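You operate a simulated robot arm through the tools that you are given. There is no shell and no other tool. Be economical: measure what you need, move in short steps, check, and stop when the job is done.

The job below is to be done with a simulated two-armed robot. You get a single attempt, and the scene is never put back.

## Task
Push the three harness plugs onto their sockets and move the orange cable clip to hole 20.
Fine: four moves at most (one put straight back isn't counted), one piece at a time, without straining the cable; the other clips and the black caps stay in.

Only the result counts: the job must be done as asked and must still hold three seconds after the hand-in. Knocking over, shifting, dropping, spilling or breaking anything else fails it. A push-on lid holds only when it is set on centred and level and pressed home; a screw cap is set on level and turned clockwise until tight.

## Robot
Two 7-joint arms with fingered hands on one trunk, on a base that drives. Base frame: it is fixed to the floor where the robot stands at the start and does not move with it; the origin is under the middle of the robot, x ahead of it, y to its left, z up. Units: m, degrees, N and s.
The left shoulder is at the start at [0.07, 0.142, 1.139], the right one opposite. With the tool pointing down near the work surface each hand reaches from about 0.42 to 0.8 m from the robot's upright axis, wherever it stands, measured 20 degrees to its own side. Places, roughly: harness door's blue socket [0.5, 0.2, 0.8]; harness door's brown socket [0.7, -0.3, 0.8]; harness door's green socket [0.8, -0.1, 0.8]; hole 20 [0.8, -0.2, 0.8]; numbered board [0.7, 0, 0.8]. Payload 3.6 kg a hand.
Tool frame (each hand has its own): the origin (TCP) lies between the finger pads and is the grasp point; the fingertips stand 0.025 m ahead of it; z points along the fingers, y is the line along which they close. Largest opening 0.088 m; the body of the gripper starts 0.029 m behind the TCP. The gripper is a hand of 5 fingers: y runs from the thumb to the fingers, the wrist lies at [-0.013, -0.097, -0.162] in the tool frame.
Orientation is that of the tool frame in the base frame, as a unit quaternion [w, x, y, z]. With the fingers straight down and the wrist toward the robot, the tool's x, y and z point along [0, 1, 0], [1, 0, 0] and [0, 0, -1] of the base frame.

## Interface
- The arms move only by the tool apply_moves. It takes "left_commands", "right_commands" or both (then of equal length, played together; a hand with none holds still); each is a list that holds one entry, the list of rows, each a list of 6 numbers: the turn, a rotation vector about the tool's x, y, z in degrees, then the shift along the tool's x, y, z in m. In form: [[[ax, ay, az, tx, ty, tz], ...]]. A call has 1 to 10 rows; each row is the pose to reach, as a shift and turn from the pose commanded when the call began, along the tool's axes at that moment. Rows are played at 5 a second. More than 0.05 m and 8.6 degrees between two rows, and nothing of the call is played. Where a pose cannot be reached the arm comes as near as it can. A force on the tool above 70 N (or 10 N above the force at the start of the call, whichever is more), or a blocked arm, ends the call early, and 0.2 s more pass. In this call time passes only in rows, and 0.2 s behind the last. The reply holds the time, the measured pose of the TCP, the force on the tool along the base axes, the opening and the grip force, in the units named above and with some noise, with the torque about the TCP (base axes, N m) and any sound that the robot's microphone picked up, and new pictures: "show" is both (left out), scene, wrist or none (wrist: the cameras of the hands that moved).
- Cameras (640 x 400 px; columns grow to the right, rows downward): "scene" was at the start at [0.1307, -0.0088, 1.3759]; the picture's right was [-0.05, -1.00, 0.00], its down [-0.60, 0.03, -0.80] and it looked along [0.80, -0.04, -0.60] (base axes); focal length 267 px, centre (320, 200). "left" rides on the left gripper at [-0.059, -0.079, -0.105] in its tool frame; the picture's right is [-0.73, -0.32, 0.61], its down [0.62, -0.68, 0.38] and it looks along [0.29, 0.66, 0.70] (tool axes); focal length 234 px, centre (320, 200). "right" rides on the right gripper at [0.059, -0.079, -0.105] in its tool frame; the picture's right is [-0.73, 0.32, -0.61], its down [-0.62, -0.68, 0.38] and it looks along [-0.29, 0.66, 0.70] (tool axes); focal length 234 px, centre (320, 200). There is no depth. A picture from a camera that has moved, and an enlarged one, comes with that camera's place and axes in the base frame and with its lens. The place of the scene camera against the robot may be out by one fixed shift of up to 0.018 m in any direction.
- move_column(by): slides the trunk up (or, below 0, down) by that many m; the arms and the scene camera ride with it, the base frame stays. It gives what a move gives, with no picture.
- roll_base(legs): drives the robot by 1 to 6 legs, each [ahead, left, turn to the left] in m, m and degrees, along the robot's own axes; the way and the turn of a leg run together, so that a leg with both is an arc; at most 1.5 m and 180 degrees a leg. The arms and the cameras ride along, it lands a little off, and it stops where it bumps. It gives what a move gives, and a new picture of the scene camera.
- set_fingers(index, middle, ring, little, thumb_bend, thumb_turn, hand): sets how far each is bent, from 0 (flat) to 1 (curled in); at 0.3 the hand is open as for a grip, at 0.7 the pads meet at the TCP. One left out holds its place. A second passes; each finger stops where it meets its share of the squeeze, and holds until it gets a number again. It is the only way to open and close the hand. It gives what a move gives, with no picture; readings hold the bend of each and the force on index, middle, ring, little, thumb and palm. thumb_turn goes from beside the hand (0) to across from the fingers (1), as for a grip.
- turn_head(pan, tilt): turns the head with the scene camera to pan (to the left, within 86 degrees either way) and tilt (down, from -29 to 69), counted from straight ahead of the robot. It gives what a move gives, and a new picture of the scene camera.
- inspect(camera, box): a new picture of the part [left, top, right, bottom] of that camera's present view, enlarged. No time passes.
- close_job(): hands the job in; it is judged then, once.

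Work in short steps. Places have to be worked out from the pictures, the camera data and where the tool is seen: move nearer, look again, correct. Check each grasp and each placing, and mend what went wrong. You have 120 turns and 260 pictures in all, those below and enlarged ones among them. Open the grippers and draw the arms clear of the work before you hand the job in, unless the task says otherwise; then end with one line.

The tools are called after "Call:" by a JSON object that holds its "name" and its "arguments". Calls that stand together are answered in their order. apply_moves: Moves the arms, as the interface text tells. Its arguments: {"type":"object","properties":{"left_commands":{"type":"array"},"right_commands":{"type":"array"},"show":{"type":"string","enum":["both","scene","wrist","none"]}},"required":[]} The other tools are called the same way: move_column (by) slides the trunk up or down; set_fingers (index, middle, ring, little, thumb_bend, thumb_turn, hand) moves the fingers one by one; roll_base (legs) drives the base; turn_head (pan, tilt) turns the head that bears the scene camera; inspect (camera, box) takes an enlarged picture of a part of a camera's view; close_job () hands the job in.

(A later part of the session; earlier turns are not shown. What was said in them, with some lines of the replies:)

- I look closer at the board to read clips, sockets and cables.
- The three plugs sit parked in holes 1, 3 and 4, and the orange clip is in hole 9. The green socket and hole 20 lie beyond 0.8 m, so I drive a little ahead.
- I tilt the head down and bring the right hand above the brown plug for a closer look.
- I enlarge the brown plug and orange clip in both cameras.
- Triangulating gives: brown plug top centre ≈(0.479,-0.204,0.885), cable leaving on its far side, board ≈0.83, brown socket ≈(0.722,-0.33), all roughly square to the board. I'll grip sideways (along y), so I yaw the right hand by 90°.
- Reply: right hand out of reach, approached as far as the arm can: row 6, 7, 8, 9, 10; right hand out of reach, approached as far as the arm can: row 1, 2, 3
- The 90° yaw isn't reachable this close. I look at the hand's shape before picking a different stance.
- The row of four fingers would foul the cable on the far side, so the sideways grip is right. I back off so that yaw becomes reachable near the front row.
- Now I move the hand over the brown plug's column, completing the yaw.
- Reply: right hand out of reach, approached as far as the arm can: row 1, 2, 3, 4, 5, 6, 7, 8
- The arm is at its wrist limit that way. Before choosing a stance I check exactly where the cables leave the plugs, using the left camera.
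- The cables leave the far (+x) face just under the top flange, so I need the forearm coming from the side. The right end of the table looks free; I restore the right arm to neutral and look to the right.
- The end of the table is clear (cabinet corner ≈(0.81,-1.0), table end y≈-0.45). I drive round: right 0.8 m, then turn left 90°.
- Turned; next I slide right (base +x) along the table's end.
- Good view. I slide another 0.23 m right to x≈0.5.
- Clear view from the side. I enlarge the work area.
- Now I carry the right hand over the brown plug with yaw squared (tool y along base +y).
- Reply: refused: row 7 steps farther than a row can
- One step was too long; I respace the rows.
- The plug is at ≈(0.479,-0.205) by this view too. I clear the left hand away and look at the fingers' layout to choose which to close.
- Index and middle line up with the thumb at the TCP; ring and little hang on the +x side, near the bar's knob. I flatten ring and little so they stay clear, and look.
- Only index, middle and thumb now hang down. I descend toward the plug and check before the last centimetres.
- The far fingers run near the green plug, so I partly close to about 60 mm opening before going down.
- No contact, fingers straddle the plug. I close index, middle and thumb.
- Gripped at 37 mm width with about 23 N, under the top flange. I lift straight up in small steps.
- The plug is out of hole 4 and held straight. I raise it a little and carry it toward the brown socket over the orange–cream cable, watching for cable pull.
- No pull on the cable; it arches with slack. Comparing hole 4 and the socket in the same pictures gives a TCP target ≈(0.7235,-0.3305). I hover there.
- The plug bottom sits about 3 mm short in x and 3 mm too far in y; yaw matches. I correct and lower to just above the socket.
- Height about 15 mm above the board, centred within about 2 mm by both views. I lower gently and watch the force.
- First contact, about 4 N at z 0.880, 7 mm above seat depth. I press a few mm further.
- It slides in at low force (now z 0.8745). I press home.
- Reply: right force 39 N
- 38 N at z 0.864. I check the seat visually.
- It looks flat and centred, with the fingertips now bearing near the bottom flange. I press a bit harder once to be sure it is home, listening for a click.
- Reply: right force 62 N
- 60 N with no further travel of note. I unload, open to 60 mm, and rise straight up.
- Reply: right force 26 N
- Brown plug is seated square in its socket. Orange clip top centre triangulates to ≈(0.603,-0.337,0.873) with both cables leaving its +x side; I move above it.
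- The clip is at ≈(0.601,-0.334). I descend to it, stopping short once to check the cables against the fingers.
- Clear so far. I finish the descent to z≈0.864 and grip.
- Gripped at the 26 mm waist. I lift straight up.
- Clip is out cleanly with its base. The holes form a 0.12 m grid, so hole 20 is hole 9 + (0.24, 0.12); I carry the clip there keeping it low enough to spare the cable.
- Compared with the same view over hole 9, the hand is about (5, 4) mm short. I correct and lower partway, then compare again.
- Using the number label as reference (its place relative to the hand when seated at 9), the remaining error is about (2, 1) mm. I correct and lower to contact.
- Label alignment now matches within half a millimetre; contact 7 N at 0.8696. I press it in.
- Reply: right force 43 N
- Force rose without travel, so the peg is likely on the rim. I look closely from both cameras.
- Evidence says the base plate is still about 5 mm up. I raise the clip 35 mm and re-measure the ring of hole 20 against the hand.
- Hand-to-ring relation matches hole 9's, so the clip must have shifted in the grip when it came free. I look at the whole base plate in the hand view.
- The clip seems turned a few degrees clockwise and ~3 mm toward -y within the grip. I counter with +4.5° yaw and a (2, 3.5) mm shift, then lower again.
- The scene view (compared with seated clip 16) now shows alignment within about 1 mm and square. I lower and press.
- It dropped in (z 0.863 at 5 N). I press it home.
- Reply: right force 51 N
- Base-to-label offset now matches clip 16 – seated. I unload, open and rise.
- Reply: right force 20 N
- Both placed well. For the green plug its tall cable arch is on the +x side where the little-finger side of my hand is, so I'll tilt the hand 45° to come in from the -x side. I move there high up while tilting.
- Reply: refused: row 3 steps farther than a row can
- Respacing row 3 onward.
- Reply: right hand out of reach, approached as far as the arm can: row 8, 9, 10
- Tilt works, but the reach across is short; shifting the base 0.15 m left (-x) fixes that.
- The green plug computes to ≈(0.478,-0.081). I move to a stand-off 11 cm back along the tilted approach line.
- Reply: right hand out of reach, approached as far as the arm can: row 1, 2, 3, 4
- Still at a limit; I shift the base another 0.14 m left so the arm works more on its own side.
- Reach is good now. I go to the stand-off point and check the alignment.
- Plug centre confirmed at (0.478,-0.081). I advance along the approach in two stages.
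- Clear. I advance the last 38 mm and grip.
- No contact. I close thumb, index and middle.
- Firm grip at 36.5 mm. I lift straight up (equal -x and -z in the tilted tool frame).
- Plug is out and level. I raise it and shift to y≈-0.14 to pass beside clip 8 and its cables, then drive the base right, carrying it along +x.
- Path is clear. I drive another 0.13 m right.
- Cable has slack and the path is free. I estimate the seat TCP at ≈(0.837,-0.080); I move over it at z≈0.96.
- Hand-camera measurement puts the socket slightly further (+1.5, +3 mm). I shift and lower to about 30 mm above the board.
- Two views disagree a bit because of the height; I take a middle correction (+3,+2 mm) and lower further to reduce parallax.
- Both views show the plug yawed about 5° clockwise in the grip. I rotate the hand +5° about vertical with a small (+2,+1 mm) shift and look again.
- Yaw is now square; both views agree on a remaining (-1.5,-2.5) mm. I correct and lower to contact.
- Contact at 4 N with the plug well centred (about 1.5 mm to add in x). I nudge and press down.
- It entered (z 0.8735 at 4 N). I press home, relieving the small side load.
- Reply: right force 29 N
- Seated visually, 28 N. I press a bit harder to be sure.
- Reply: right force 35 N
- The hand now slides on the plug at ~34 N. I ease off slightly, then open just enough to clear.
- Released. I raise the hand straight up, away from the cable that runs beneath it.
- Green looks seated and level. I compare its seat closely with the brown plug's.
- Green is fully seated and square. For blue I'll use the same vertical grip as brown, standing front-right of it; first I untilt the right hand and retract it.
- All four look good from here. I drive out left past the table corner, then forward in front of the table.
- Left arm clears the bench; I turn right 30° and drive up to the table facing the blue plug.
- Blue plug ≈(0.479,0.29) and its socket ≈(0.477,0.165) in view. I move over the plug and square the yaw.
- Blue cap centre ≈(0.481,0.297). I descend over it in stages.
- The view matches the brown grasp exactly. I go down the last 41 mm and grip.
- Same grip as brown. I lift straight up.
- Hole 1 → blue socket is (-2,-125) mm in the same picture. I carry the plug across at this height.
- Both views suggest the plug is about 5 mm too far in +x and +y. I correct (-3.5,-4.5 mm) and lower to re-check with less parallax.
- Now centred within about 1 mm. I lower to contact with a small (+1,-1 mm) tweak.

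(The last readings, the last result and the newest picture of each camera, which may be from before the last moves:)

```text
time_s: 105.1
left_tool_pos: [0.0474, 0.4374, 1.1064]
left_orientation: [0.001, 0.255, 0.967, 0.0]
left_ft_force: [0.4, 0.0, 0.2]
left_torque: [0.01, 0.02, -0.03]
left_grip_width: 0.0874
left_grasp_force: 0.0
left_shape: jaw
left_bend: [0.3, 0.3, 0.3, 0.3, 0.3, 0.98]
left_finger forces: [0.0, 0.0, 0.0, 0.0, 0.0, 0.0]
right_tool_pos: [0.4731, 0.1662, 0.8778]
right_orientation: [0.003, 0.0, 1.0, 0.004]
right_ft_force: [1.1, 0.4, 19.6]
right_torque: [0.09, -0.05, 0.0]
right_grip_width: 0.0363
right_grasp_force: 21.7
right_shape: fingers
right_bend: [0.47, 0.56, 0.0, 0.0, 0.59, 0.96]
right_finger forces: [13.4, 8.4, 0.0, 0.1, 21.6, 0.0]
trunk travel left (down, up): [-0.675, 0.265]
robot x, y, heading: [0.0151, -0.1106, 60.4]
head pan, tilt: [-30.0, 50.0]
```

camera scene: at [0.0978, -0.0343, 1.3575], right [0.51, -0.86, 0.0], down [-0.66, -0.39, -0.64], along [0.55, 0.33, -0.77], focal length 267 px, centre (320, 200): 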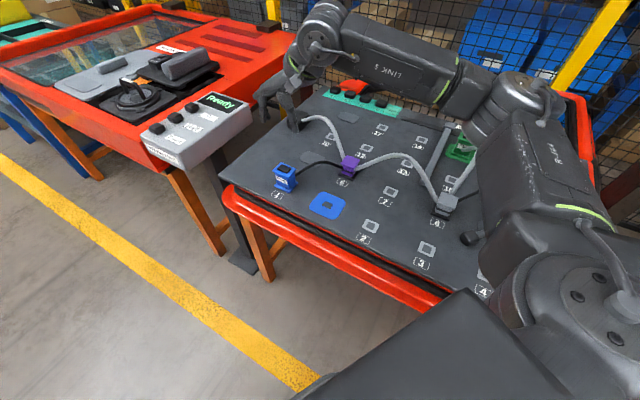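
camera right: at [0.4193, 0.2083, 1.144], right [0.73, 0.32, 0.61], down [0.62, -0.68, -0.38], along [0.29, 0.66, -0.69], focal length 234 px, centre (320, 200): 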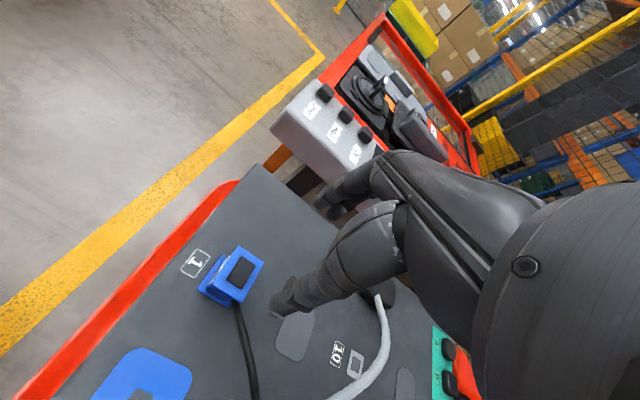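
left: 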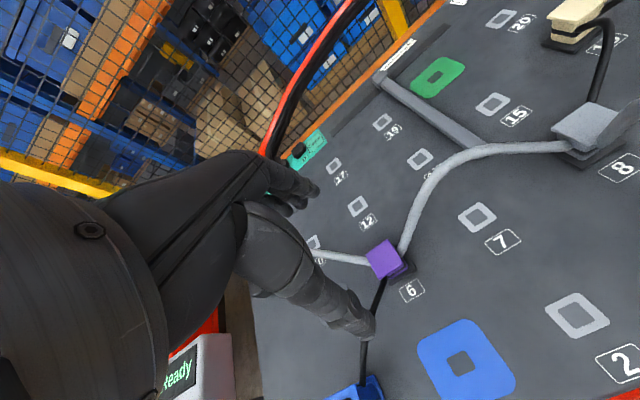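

19 N at 0.878: resting on the rim. I ease back 2 mm and look again.

Call:
{"name": "apply_moves", "arguments": {"right_commands": [[[0, 0, 0, 0, 0, -0.003], [0, 0, 0, 0, 0, -0.005]]], "show": "none"}}

Call:
{"name": "inspect", "arguments": {"camera": "right", "box": [190, 190, 330, 310]}}

Call:
{"name": "inspect", "arguments": {"camera": "scene", "box": [300, 180, 350, 220]}}

```text
time_s: 105.7
left_tool_pos: [0.0501, 0.4389, 1.1046]
left_orientation: [0.0, 0.255, 0.967, 0.0]
left_ft_force: [0.1, 0.9, 0.3]
left_torque: [-0.01, 0.03, -0.02]
left_grip_width: 0.0878
left_grasp_force: 0.1
left_shape: jaw
left_bend: [0.3, 0.3, 0.3, 0.3, 0.3, 0.98]
left_finger forces: [0.1, 0.0, 0.0, 0.0, 0.0, 0.0]
right_tool_pos: [0.473, 0.1659, 0.8795]
right_orientation: [0.001, 0.0, 1.0, -0.001]
right_ft_force: [0.3, 0.5, 2.2]
right_torque: [0.08, -0.02, 0.01]
right_grip_width: 0.0367
right_grasp_force: 20.8
right_shape: fingers
right_bend: [0.47, 0.56, 0.0, 0.0, 0.59, 0.96]
right_finger forces: [13.2, 7.8, 0.1, 0.1, 20.3, 0.0]
trunk travel left (down, up): [-0.675, 0.265]
robot x, y, heading: [0.0157, -0.1116, 60.5]
head pan, tilt: [-30.0, 50.0]
```

```text
3.33 times, centred on (260, 250) of right
camera zoom: at [0.4155, 0.0882, 0.9843], right [0.73, 0.32, 0.61], down [0.62, -0.68, -0.38], along [0.29, 0.66, -0.7], focal length 781 px, centre (520, 33)
```

zoom: 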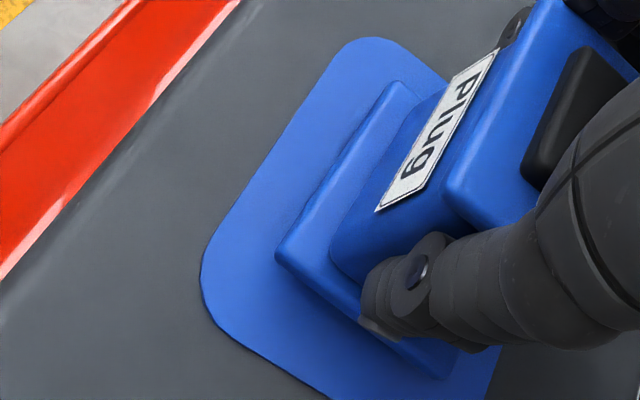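

```text
10.00 times, centred on (325, 200) of scene
camera zoom: at [0.0973, -0.0338, 1.3572], right [0.51, -0.86, 0.0], down [-0.66, -0.39, -0.64], along [0.55, 0.33, -0.77], focal length 2670 px, centre (270, 200)
```

zoom: 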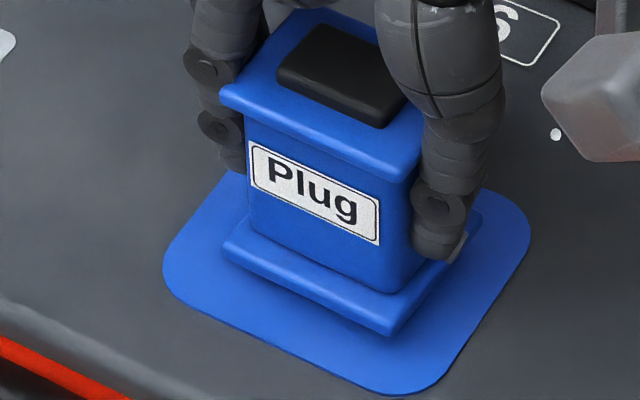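

Now both views agree: the plug needs +2.5 mm in x, y is right. I shift and press again.

Call:
{"name": "apply_moves", "arguments": {"right_commands": [[[0, 0, 0, -0.0025, 0.0005, -0.002], [0, 0, 0, -0.0025, 0.0005, 0.002], [0, 0, 0, -0.0025, 0.0005, 0.005], [0, 0, 0, -0.0025, 0.0005, 0.007]]], "show": "none"}}

```text
time_s: 106.7
left_tool_pos: [0.0488, 0.4389, 1.1043]
left_orientation: [0.001, 0.255, 0.967, 0.0]
left_ft_force: [0.4, 0.6, 0.2]
left_torque: [0.01, -0.02, 0.0]
left_grip_width: 0.0877
left_grasp_force: 0.1
left_shape: jaw
left_bend: [0.3, 0.3, 0.3, 0.3, 0.3, 0.98]
left_finger forces: [0.0, 0.1, 0.0, 0.1, 0.1, 0.0]
right_tool_pos: [0.4758, 0.1671, 0.8739]
right_orientation: [0.001, 0.0, 1.0, 0.001]
right_ft_force: [-2.2, 1.6, 2.3]
right_torque: [0.3, 0.01, 0.03]
right_grip_width: 0.0369
right_grasp_force: 21.1
right_shape: fingers
right_bend: [0.46, 0.56, 0.0, 0.0, 0.59, 0.95]
right_finger forces: [13.7, 8.9, 0.0, 0.0, 20.5, 0.0]
trunk travel left (down, up): [-0.675, 0.265]
robot x, y, heading: [0.0106, -0.114, 60.1]
head pan, tilt: [-30.0, 50.0]
```

It dropped in (z 0.874 at 2 N). I press it home.

Call:
{"name": "apply_moves", "arguments": {"right_commands": [[[0, 0, 0, 0, 0, 0.004], [0, 0, 0, 0, 0, 0.008], [0, 0, 0, 0, 0, 0.012], [0, 0, 0, 0, 0, 0.016], [0, 0, 0, 0, 0, 0.02]]], "show": "none"}}

Call:
{"name": "inspect", "arguments": {"camera": "scene", "box": [300, 180, 350, 220]}}

```text
time_s: 107.9
left_tool_pos: [0.0449, 0.4372, 1.1057]
left_orientation: [0.002, 0.255, 0.967, 0.002]
left_ft_force: [-0.3, 0.7, 0.9]
left_torque: [0.05, 0.01, 0.03]
left_grip_width: 0.0877
left_grasp_force: 0.0
left_shape: jaw
left_bend: [0.3, 0.3, 0.3, 0.3, 0.3, 0.98]
left_finger forces: [0.0, 0.0, 0.0, 0.0, 0.0, 0.0]
right_tool_pos: [0.472, 0.1675, 0.8596]
right_orientation: [0.005, 0.001, 1.0, 0.007]
right_ft_force: [4.9, 5.3, 58.0]
right_torque: [0.29, 0.12, -0.04]
right_grip_width: 0.0362
right_grasp_force: 35.2
right_shape: fingers
right_bend: [0.45, 0.54, 0.0, 0.0, 0.6, 0.96]
right_finger forces: [22.6, 19.6, 0.0, 0.0, 28.4, 0.1]
trunk travel left (down, up): [-0.675, 0.265]
robot x, y, heading: [0.0125, -0.1087, 60.5]
head pan, tilt: [-30.0, 50.0]
```

```text
10.00 times, centred on (325, 200) of scene
camera zoom: at [0.091, -0.0373, 1.3587], right [0.51, -0.86, 0.0], down [-0.66, -0.39, -0.65], along [0.56, 0.33, -0.76], focal length 2670 px, centre (270, 200)
```

zoom: 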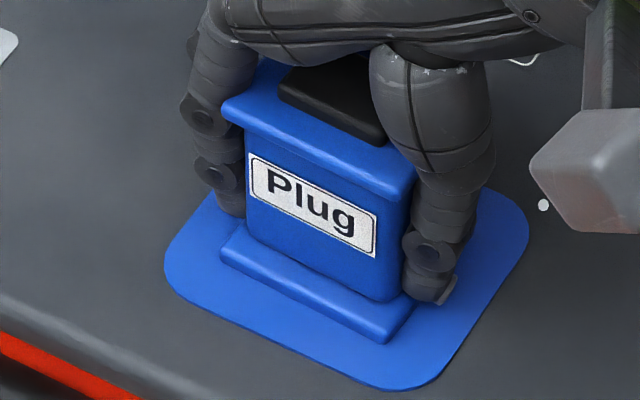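

Pressed at 58 N and flat on the patch. I unload, open and rise clear.

Call:
{"name": "apply_moves", "arguments": {"right_commands": [[[0, 0, 0, 0, 0, -0.005], [0, 0, 0, 0, 0, -0.011]]], "show": "none"}}

Call:
{"name": "set_fingers", "arguments": {"hand": "right", "index": 0.4, "middle": 0.4, "thumb_bend": 0.4}}

Call:
{"name": "apply_moves", "arguments": {"right_commands": [[[0, 0, 0, 0, 0, -0.02], [0, 0, 0, 0, 0, -0.06], [0, 0, 0, 0, 0, -0.1], [0, 0, 0, 0, 0, -0.15], [0, 0, 4, 0, -0.03, -0.18], [0, 0, 10, 0, -0.07, -0.2]]], "show": "scene"}}

Call:
{"name": "inspect", "arguments": {"camera": "scene", "box": [260, 120, 400, 240]}}

```text
time_s: 108.5
left_tool_pos: [0.0481, 0.4388, 1.1044]
left_orientation: [0.001, 0.254, 0.967, 0.0]
left_ft_force: [-0.4, -0.1, 0.2]
left_torque: [0.0, -0.02, 0.03]
left_grip_width: 0.0877
left_grasp_force: 0.1
left_shape: jaw
left_bend: [0.3, 0.3, 0.3, 0.3, 0.3, 0.98]
left_finger forces: [0.0, 0.0, 0.0, 0.0, 0.1, 0.1]
right_tool_pos: [0.4743, 0.1654, 0.8622]
right_orientation: [0.001, 0.0, 1.0, -0.002]
right_ft_force: [-2.2, 7.4, 10.0]
right_torque: [0.33, 0.05, -0.07]
right_grip_width: 0.0368
right_grasp_force: 25.2
right_shape: fingers
right_bend: [0.44, 0.55, 0.0, 0.0, 0.61, 0.95]
right_finger forces: [20.3, 8.2, 0.0, 0.0, 20.4, 0.0]
trunk travel left (down, up): [-0.675, 0.265]
robot x, y, heading: [0.0101, -0.1114, 60.4]
head pan, tilt: [-30.0, 50.0]
```

```text
time_s: 109.5
left_tool_pos: [0.0495, 0.4383, 1.1037]
left_orientation: [0.0, 0.255, 0.967, 0.001]
left_ft_force: [-0.1, 0.4, 0.1]
left_torque: [0.04, 0.03, -0.01]
left_grip_width: 0.0877
left_grasp_force: 0.1
left_shape: jaw
left_bend: [0.3, 0.3, 0.3, 0.3, 0.3, 0.98]
left_finger forces: [0.0, 0.1, 0.1, 0.1, 0.1, 0.0]
right_tool_pos: [0.4761, 0.1658, 0.8629]
right_orientation: [0.001, 0.001, 1.0, 0.0]
right_ft_force: [-0.1, -0.7, 0.5]
right_torque: [-0.01, -0.02, 0.0]
right_grip_width: 0.0636
right_grasp_force: 0.3
right_shape: fingers
right_bend: [0.4, 0.4, 0.0, 0.0, 0.4, 0.97]
right_finger forces: [0.2, 0.0, 0.0, 0.0, 0.1, 0.0]
trunk travel left (down, up): [-0.675, 0.265]
robot x, y, heading: [0.0148, -0.1133, 60.2]
head pan, tilt: [-30.0, 50.0]
```

```text
time_s: 110.9
left_tool_pos: [0.0495, 0.437, 1.1065]
left_orientation: [0.0, 0.254, 0.967, 0.001]
left_ft_force: [-0.5, 0.1, -0.6]
left_torque: [0.03, 0.01, -0.01]
left_grip_width: 0.0878
left_grasp_force: 0.0
left_shape: jaw
left_bend: [0.3, 0.3, 0.3, 0.3, 0.3, 0.98]
left_finger forces: [0.0, 0.1, 0.0, 0.0, 0.0, 0.0]
right_tool_pos: [0.4755, 0.0963, 1.0647]
right_orientation: [0.001, 0.088, 0.996, 0.002]
right_ft_force: [0.1, -0.4, -0.3]
right_torque: [0.01, 0.01, -0.01]
right_grip_width: 0.0631
right_grasp_force: 0.0
right_shape: fingers
right_bend: [0.4, 0.4, 0.0, 0.0, 0.4, 0.97]
right_finger forces: [0.0, 0.0, 0.0, 0.1, 0.0, 0.0]
trunk travel left (down, up): [-0.675, 0.265]
robot x, y, heading: [0.0139, -0.1147, 60.3]
head pan, tilt: [-30.0, 50.0]
camera scene: at [0.096, -0.0363, 1.3577], right [0.51, -0.86, 0.0], down [-0.66, -0.39, -0.64], along [0.56, 0.33, -0.76], focal length 267 px, centre (320, 200)
```

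scene: 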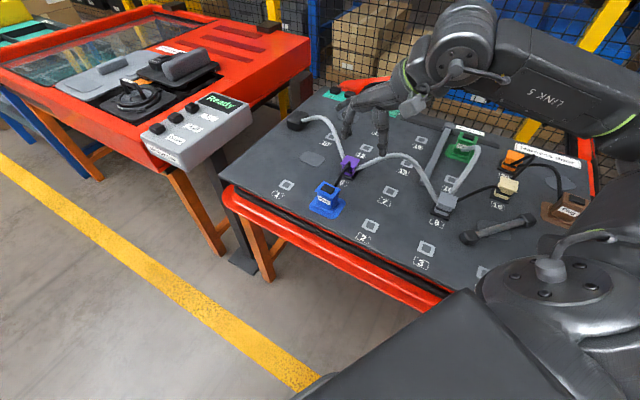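

```text
3.33 times, centred on (330, 180) of scene
camera zoom: at [0.096, -0.0363, 1.3577], right [0.51, -0.86, 0.0], down [-0.66, -0.39, -0.64], along [0.56, 0.33, -0.76], focal length 890 px, centre (287, 267)
```

zoom: 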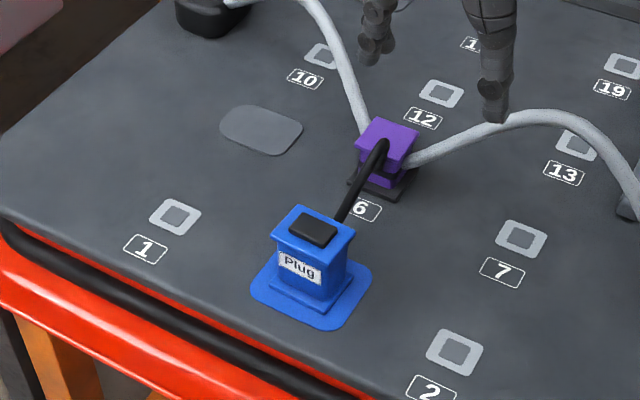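

All four pieces are placed. I raise the right hand, open both hands fully, and back away for a final look.

Call:
{"name": "apply_moves", "arguments": {"right_commands": [[[0, 0, 0, 0, 0, -0.04], [0, 0, 0, 0, -0.02, -0.07]]], "show": "none"}}

Call:
{"name": "roll_base", "arguments": {"legs": [[-0.3, 0, 0]]}}

Call:
{"name": "set_fingers", "arguments": {"hand": "right", "index": 0.3, "middle": 0.3, "ring": 0.3, "little": 0.3, "thumb_bend": 0.3}}

Call:
{"name": "turn_head", "arguments": {"pan": -35, "tilt": 38}}

```text
time_s: 111.5
left_tool_pos: [0.0487, 0.4384, 1.1051]
left_orientation: [0.0, 0.254, 0.967, 0.0]
left_ft_force: [0.6, 0.2, 0.0]
left_torque: [0.01, 0.0, -0.01]
left_grip_width: 0.0877
left_grasp_force: 0.0
left_shape: jaw
left_bend: [0.3, 0.3, 0.3, 0.3, 0.3, 0.98]
left_finger forces: [0.0, 0.0, 0.0, 0.0, 0.0, 0.0]
right_tool_pos: [0.4712, 0.0806, 1.1254]
right_orientation: [0.001, 0.087, 0.996, -0.002]
right_ft_force: [-0.6, 0.2, 0.4]
right_torque: [-0.01, 0.02, -0.03]
right_grip_width: 0.0635
right_grasp_force: 0.1
right_shape: fingers
right_bend: [0.4, 0.4, 0.0, 0.0, 0.4, 0.97]
right_finger forces: [0.0, 0.0, 0.1, 0.1, 0.0, 0.0]
right hand out of reach, approached as far as the arm can: row 2
trunk travel left (down, up): [-0.675, 0.265]
robot x, y, heading: [0.0109, -0.1119, 60.2]
head pan, tilt: [-30.0, 50.0]
```

```text
time_s: 113.5
left_tool_pos: [-0.0984, 0.1782, 1.104]
left_orientation: [-0.001, 0.255, 0.967, 0.0]
left_ft_force: [-0.8, -0.1, 0.2]
left_torque: [0.02, -0.01, 0.01]
left_grip_width: 0.0877
left_grasp_force: 0.1
left_shape: jaw
left_bend: [0.3, 0.3, 0.3, 0.3, 0.3, 0.98]
left_finger forces: [0.0, 0.1, 0.0, 0.1, 0.1, 0.0]
right_tool_pos: [0.3248, -0.1786, 1.1262]
right_orientation: [0.002, 0.086, 0.996, 0.0]
right_ft_force: [1.0, -0.2, 0.5]
right_torque: [0.0, 0.02, 0.03]
right_grip_width: 0.0635
right_grasp_force: 0.1
right_shape: fingers
right_bend: [0.4, 0.4, 0.0, 0.0, 0.4, 0.97]
right_finger forces: [0.0, 0.0, 0.1, 0.1, 0.1, 0.0]
trunk travel left (down, up): [-0.675, 0.265]
robot x, y, heading: [-0.1338, -0.3711, 60.6]
head pan, tilt: [-30.0, 50.0]
camera scene: at [-0.0501, -0.2938, 1.3574], right [0.51, -0.86, 0.0], down [-0.66, -0.39, -0.64], along [0.55, 0.33, -0.77], focal length 267 px, centre (320, 200)
```

scene: 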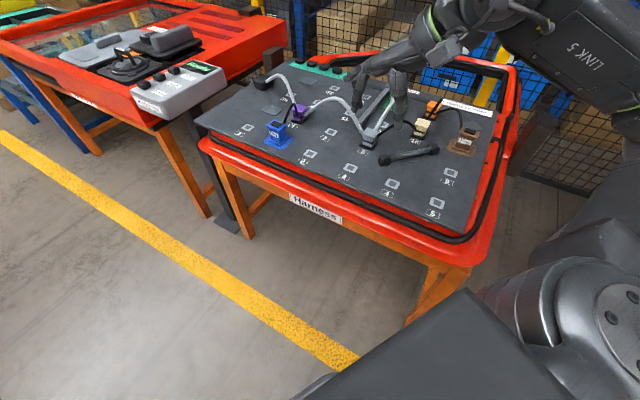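

```text
time_s: 114.5
left_tool_pos: [-0.0984, 0.1782, 1.1049]
left_orientation: [-0.001, 0.256, 0.967, 0.0]
left_ft_force: [0.4, -0.4, 0.0]
left_torque: [-0.01, -0.01, 0.01]
left_grip_width: 0.0877
left_grasp_force: 0.1
left_shape: jaw
left_bend: [0.3, 0.3, 0.3, 0.3, 0.3, 0.98]
left_finger forces: [0.0, 0.0, 0.1, 0.0, 0.0, 0.0]
right_tool_pos: [0.3232, -0.1761, 1.1269]
right_orientation: [0.002, 0.086, 0.996, 0.0]
right_ft_force: [-0.6, 0.2, 0.4]
right_torque: [0.01, -0.03, 0.01]
right_grip_width: 0.0846
right_grasp_force: 0.1
right_shape: fingers
right_bend: [0.3, 0.3, 0.3, 0.3, 0.3, 0.97]
right_finger forces: [0.0, 0.0, 0.1, 0.1, 0.0, 0.0]
trunk travel left (down, up): [-0.675, 0.265]
robot x, y, heading: [-0.1363, -0.3722, 60.5]
head pan, tilt: [-30.0, 50.0]
```

```text
time_s: 115.3
left_tool_pos: [-0.0992, 0.1786, 1.1043]
left_orientation: [-0.001, 0.255, 0.967, 0.0]
left_ft_force: [0.2, 0.4, 0.6]
left_torque: [0.02, 0.04, -0.02]
left_grip_width: 0.088
left_grasp_force: 0.1
left_shape: jaw
left_bend: [0.3, 0.3, 0.3, 0.3, 0.3, 0.98]
left_finger forces: [0.1, 0.1, 0.0, 0.1, 0.0, 0.0]
right_tool_pos: [0.3245, -0.177, 1.1265]
right_orientation: [0.002, 0.086, 0.996, 0.001]
right_ft_force: [0.6, 0.0, -0.1]
right_torque: [0.01, 0.01, -0.02]
right_grip_width: 0.0842
right_grasp_force: 0.0
right_shape: fingers
right_bend: [0.3, 0.3, 0.3, 0.3, 0.3, 0.97]
right_finger forces: [0.1, 0.0, 0.0, 0.1, 0.0, 0.1]
trunk travel left (down, up): [-0.675, 0.265]
robot x, y, heading: [-0.1335, -0.3698, 60.4]
head pan, tilt: [-35.0, 38.0]
camera scene: at [-0.0388, -0.2961, 1.3746], right [0.43, -0.9, 0.0], down [-0.56, -0.27, -0.79], along [0.71, 0.34, -0.62], focal length 267 px, centre (320, 200)
```

scene: 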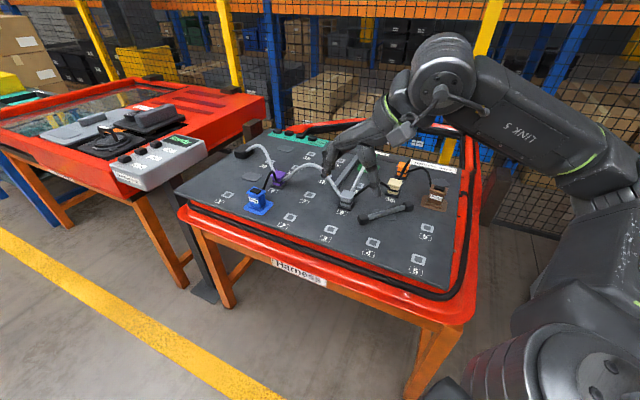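

A last close look at the pieces from here.

Call:
{"name": "inspect", "arguments": {"camera": "scene", "box": [330, 140, 470, 230]}}

Call:
{"name": "inspect", "arguments": {"camera": "scene", "box": [210, 120, 350, 230]}}

```text
4.44 times, centred on (400, 185) of scene
camera zoom: at [-0.0388, -0.2961, 1.3746], right [0.43, -0.9, 0.0], down [-0.56, -0.27, -0.79], along [0.71, 0.34, -0.62], focal length 1186 px, centre (-36, 267)
```

zoom: 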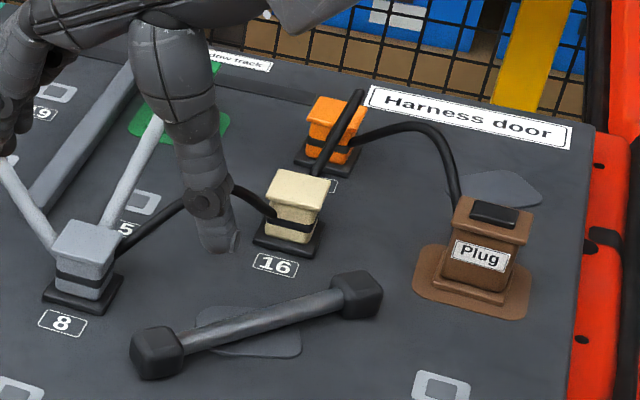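

```text
3.64 times, centred on (280, 175) of scene
camera zoom: at [-0.0388, -0.2961, 1.3746], right [0.43, -0.9, 0.0], down [-0.56, -0.27, -0.79], along [0.71, 0.34, -0.62], focal length 971 px, centre (466, 291)
```

zoom: 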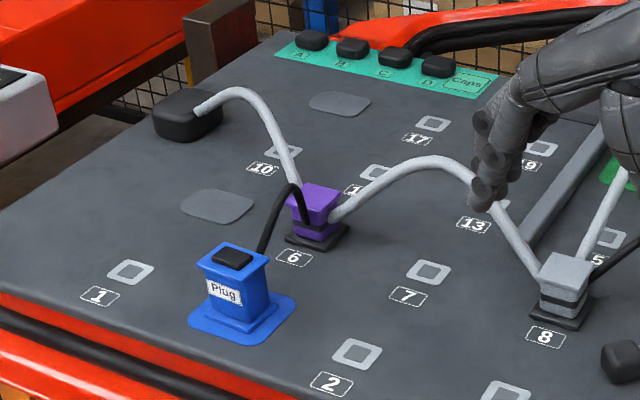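

Everything is in place: all three plugs are on their sockets, the orange clip is in hole 20, and the other clips and caps are untouched. The hands are open and clear of the work, so I hand in.

Call:
{"name": "close_job", "arguments": {}}

```text
The job is handed in.
```

I pressed the blue, green and brown plugs onto their sockets and moved the orange clip from hole 9 to hole 20, in four moves. The other clips and the black caps stayed in place. I felt no pull on the cables. The green plug took a lighter press (about 34 N) than blue and brown (about 60 N), but it looked fully seated.
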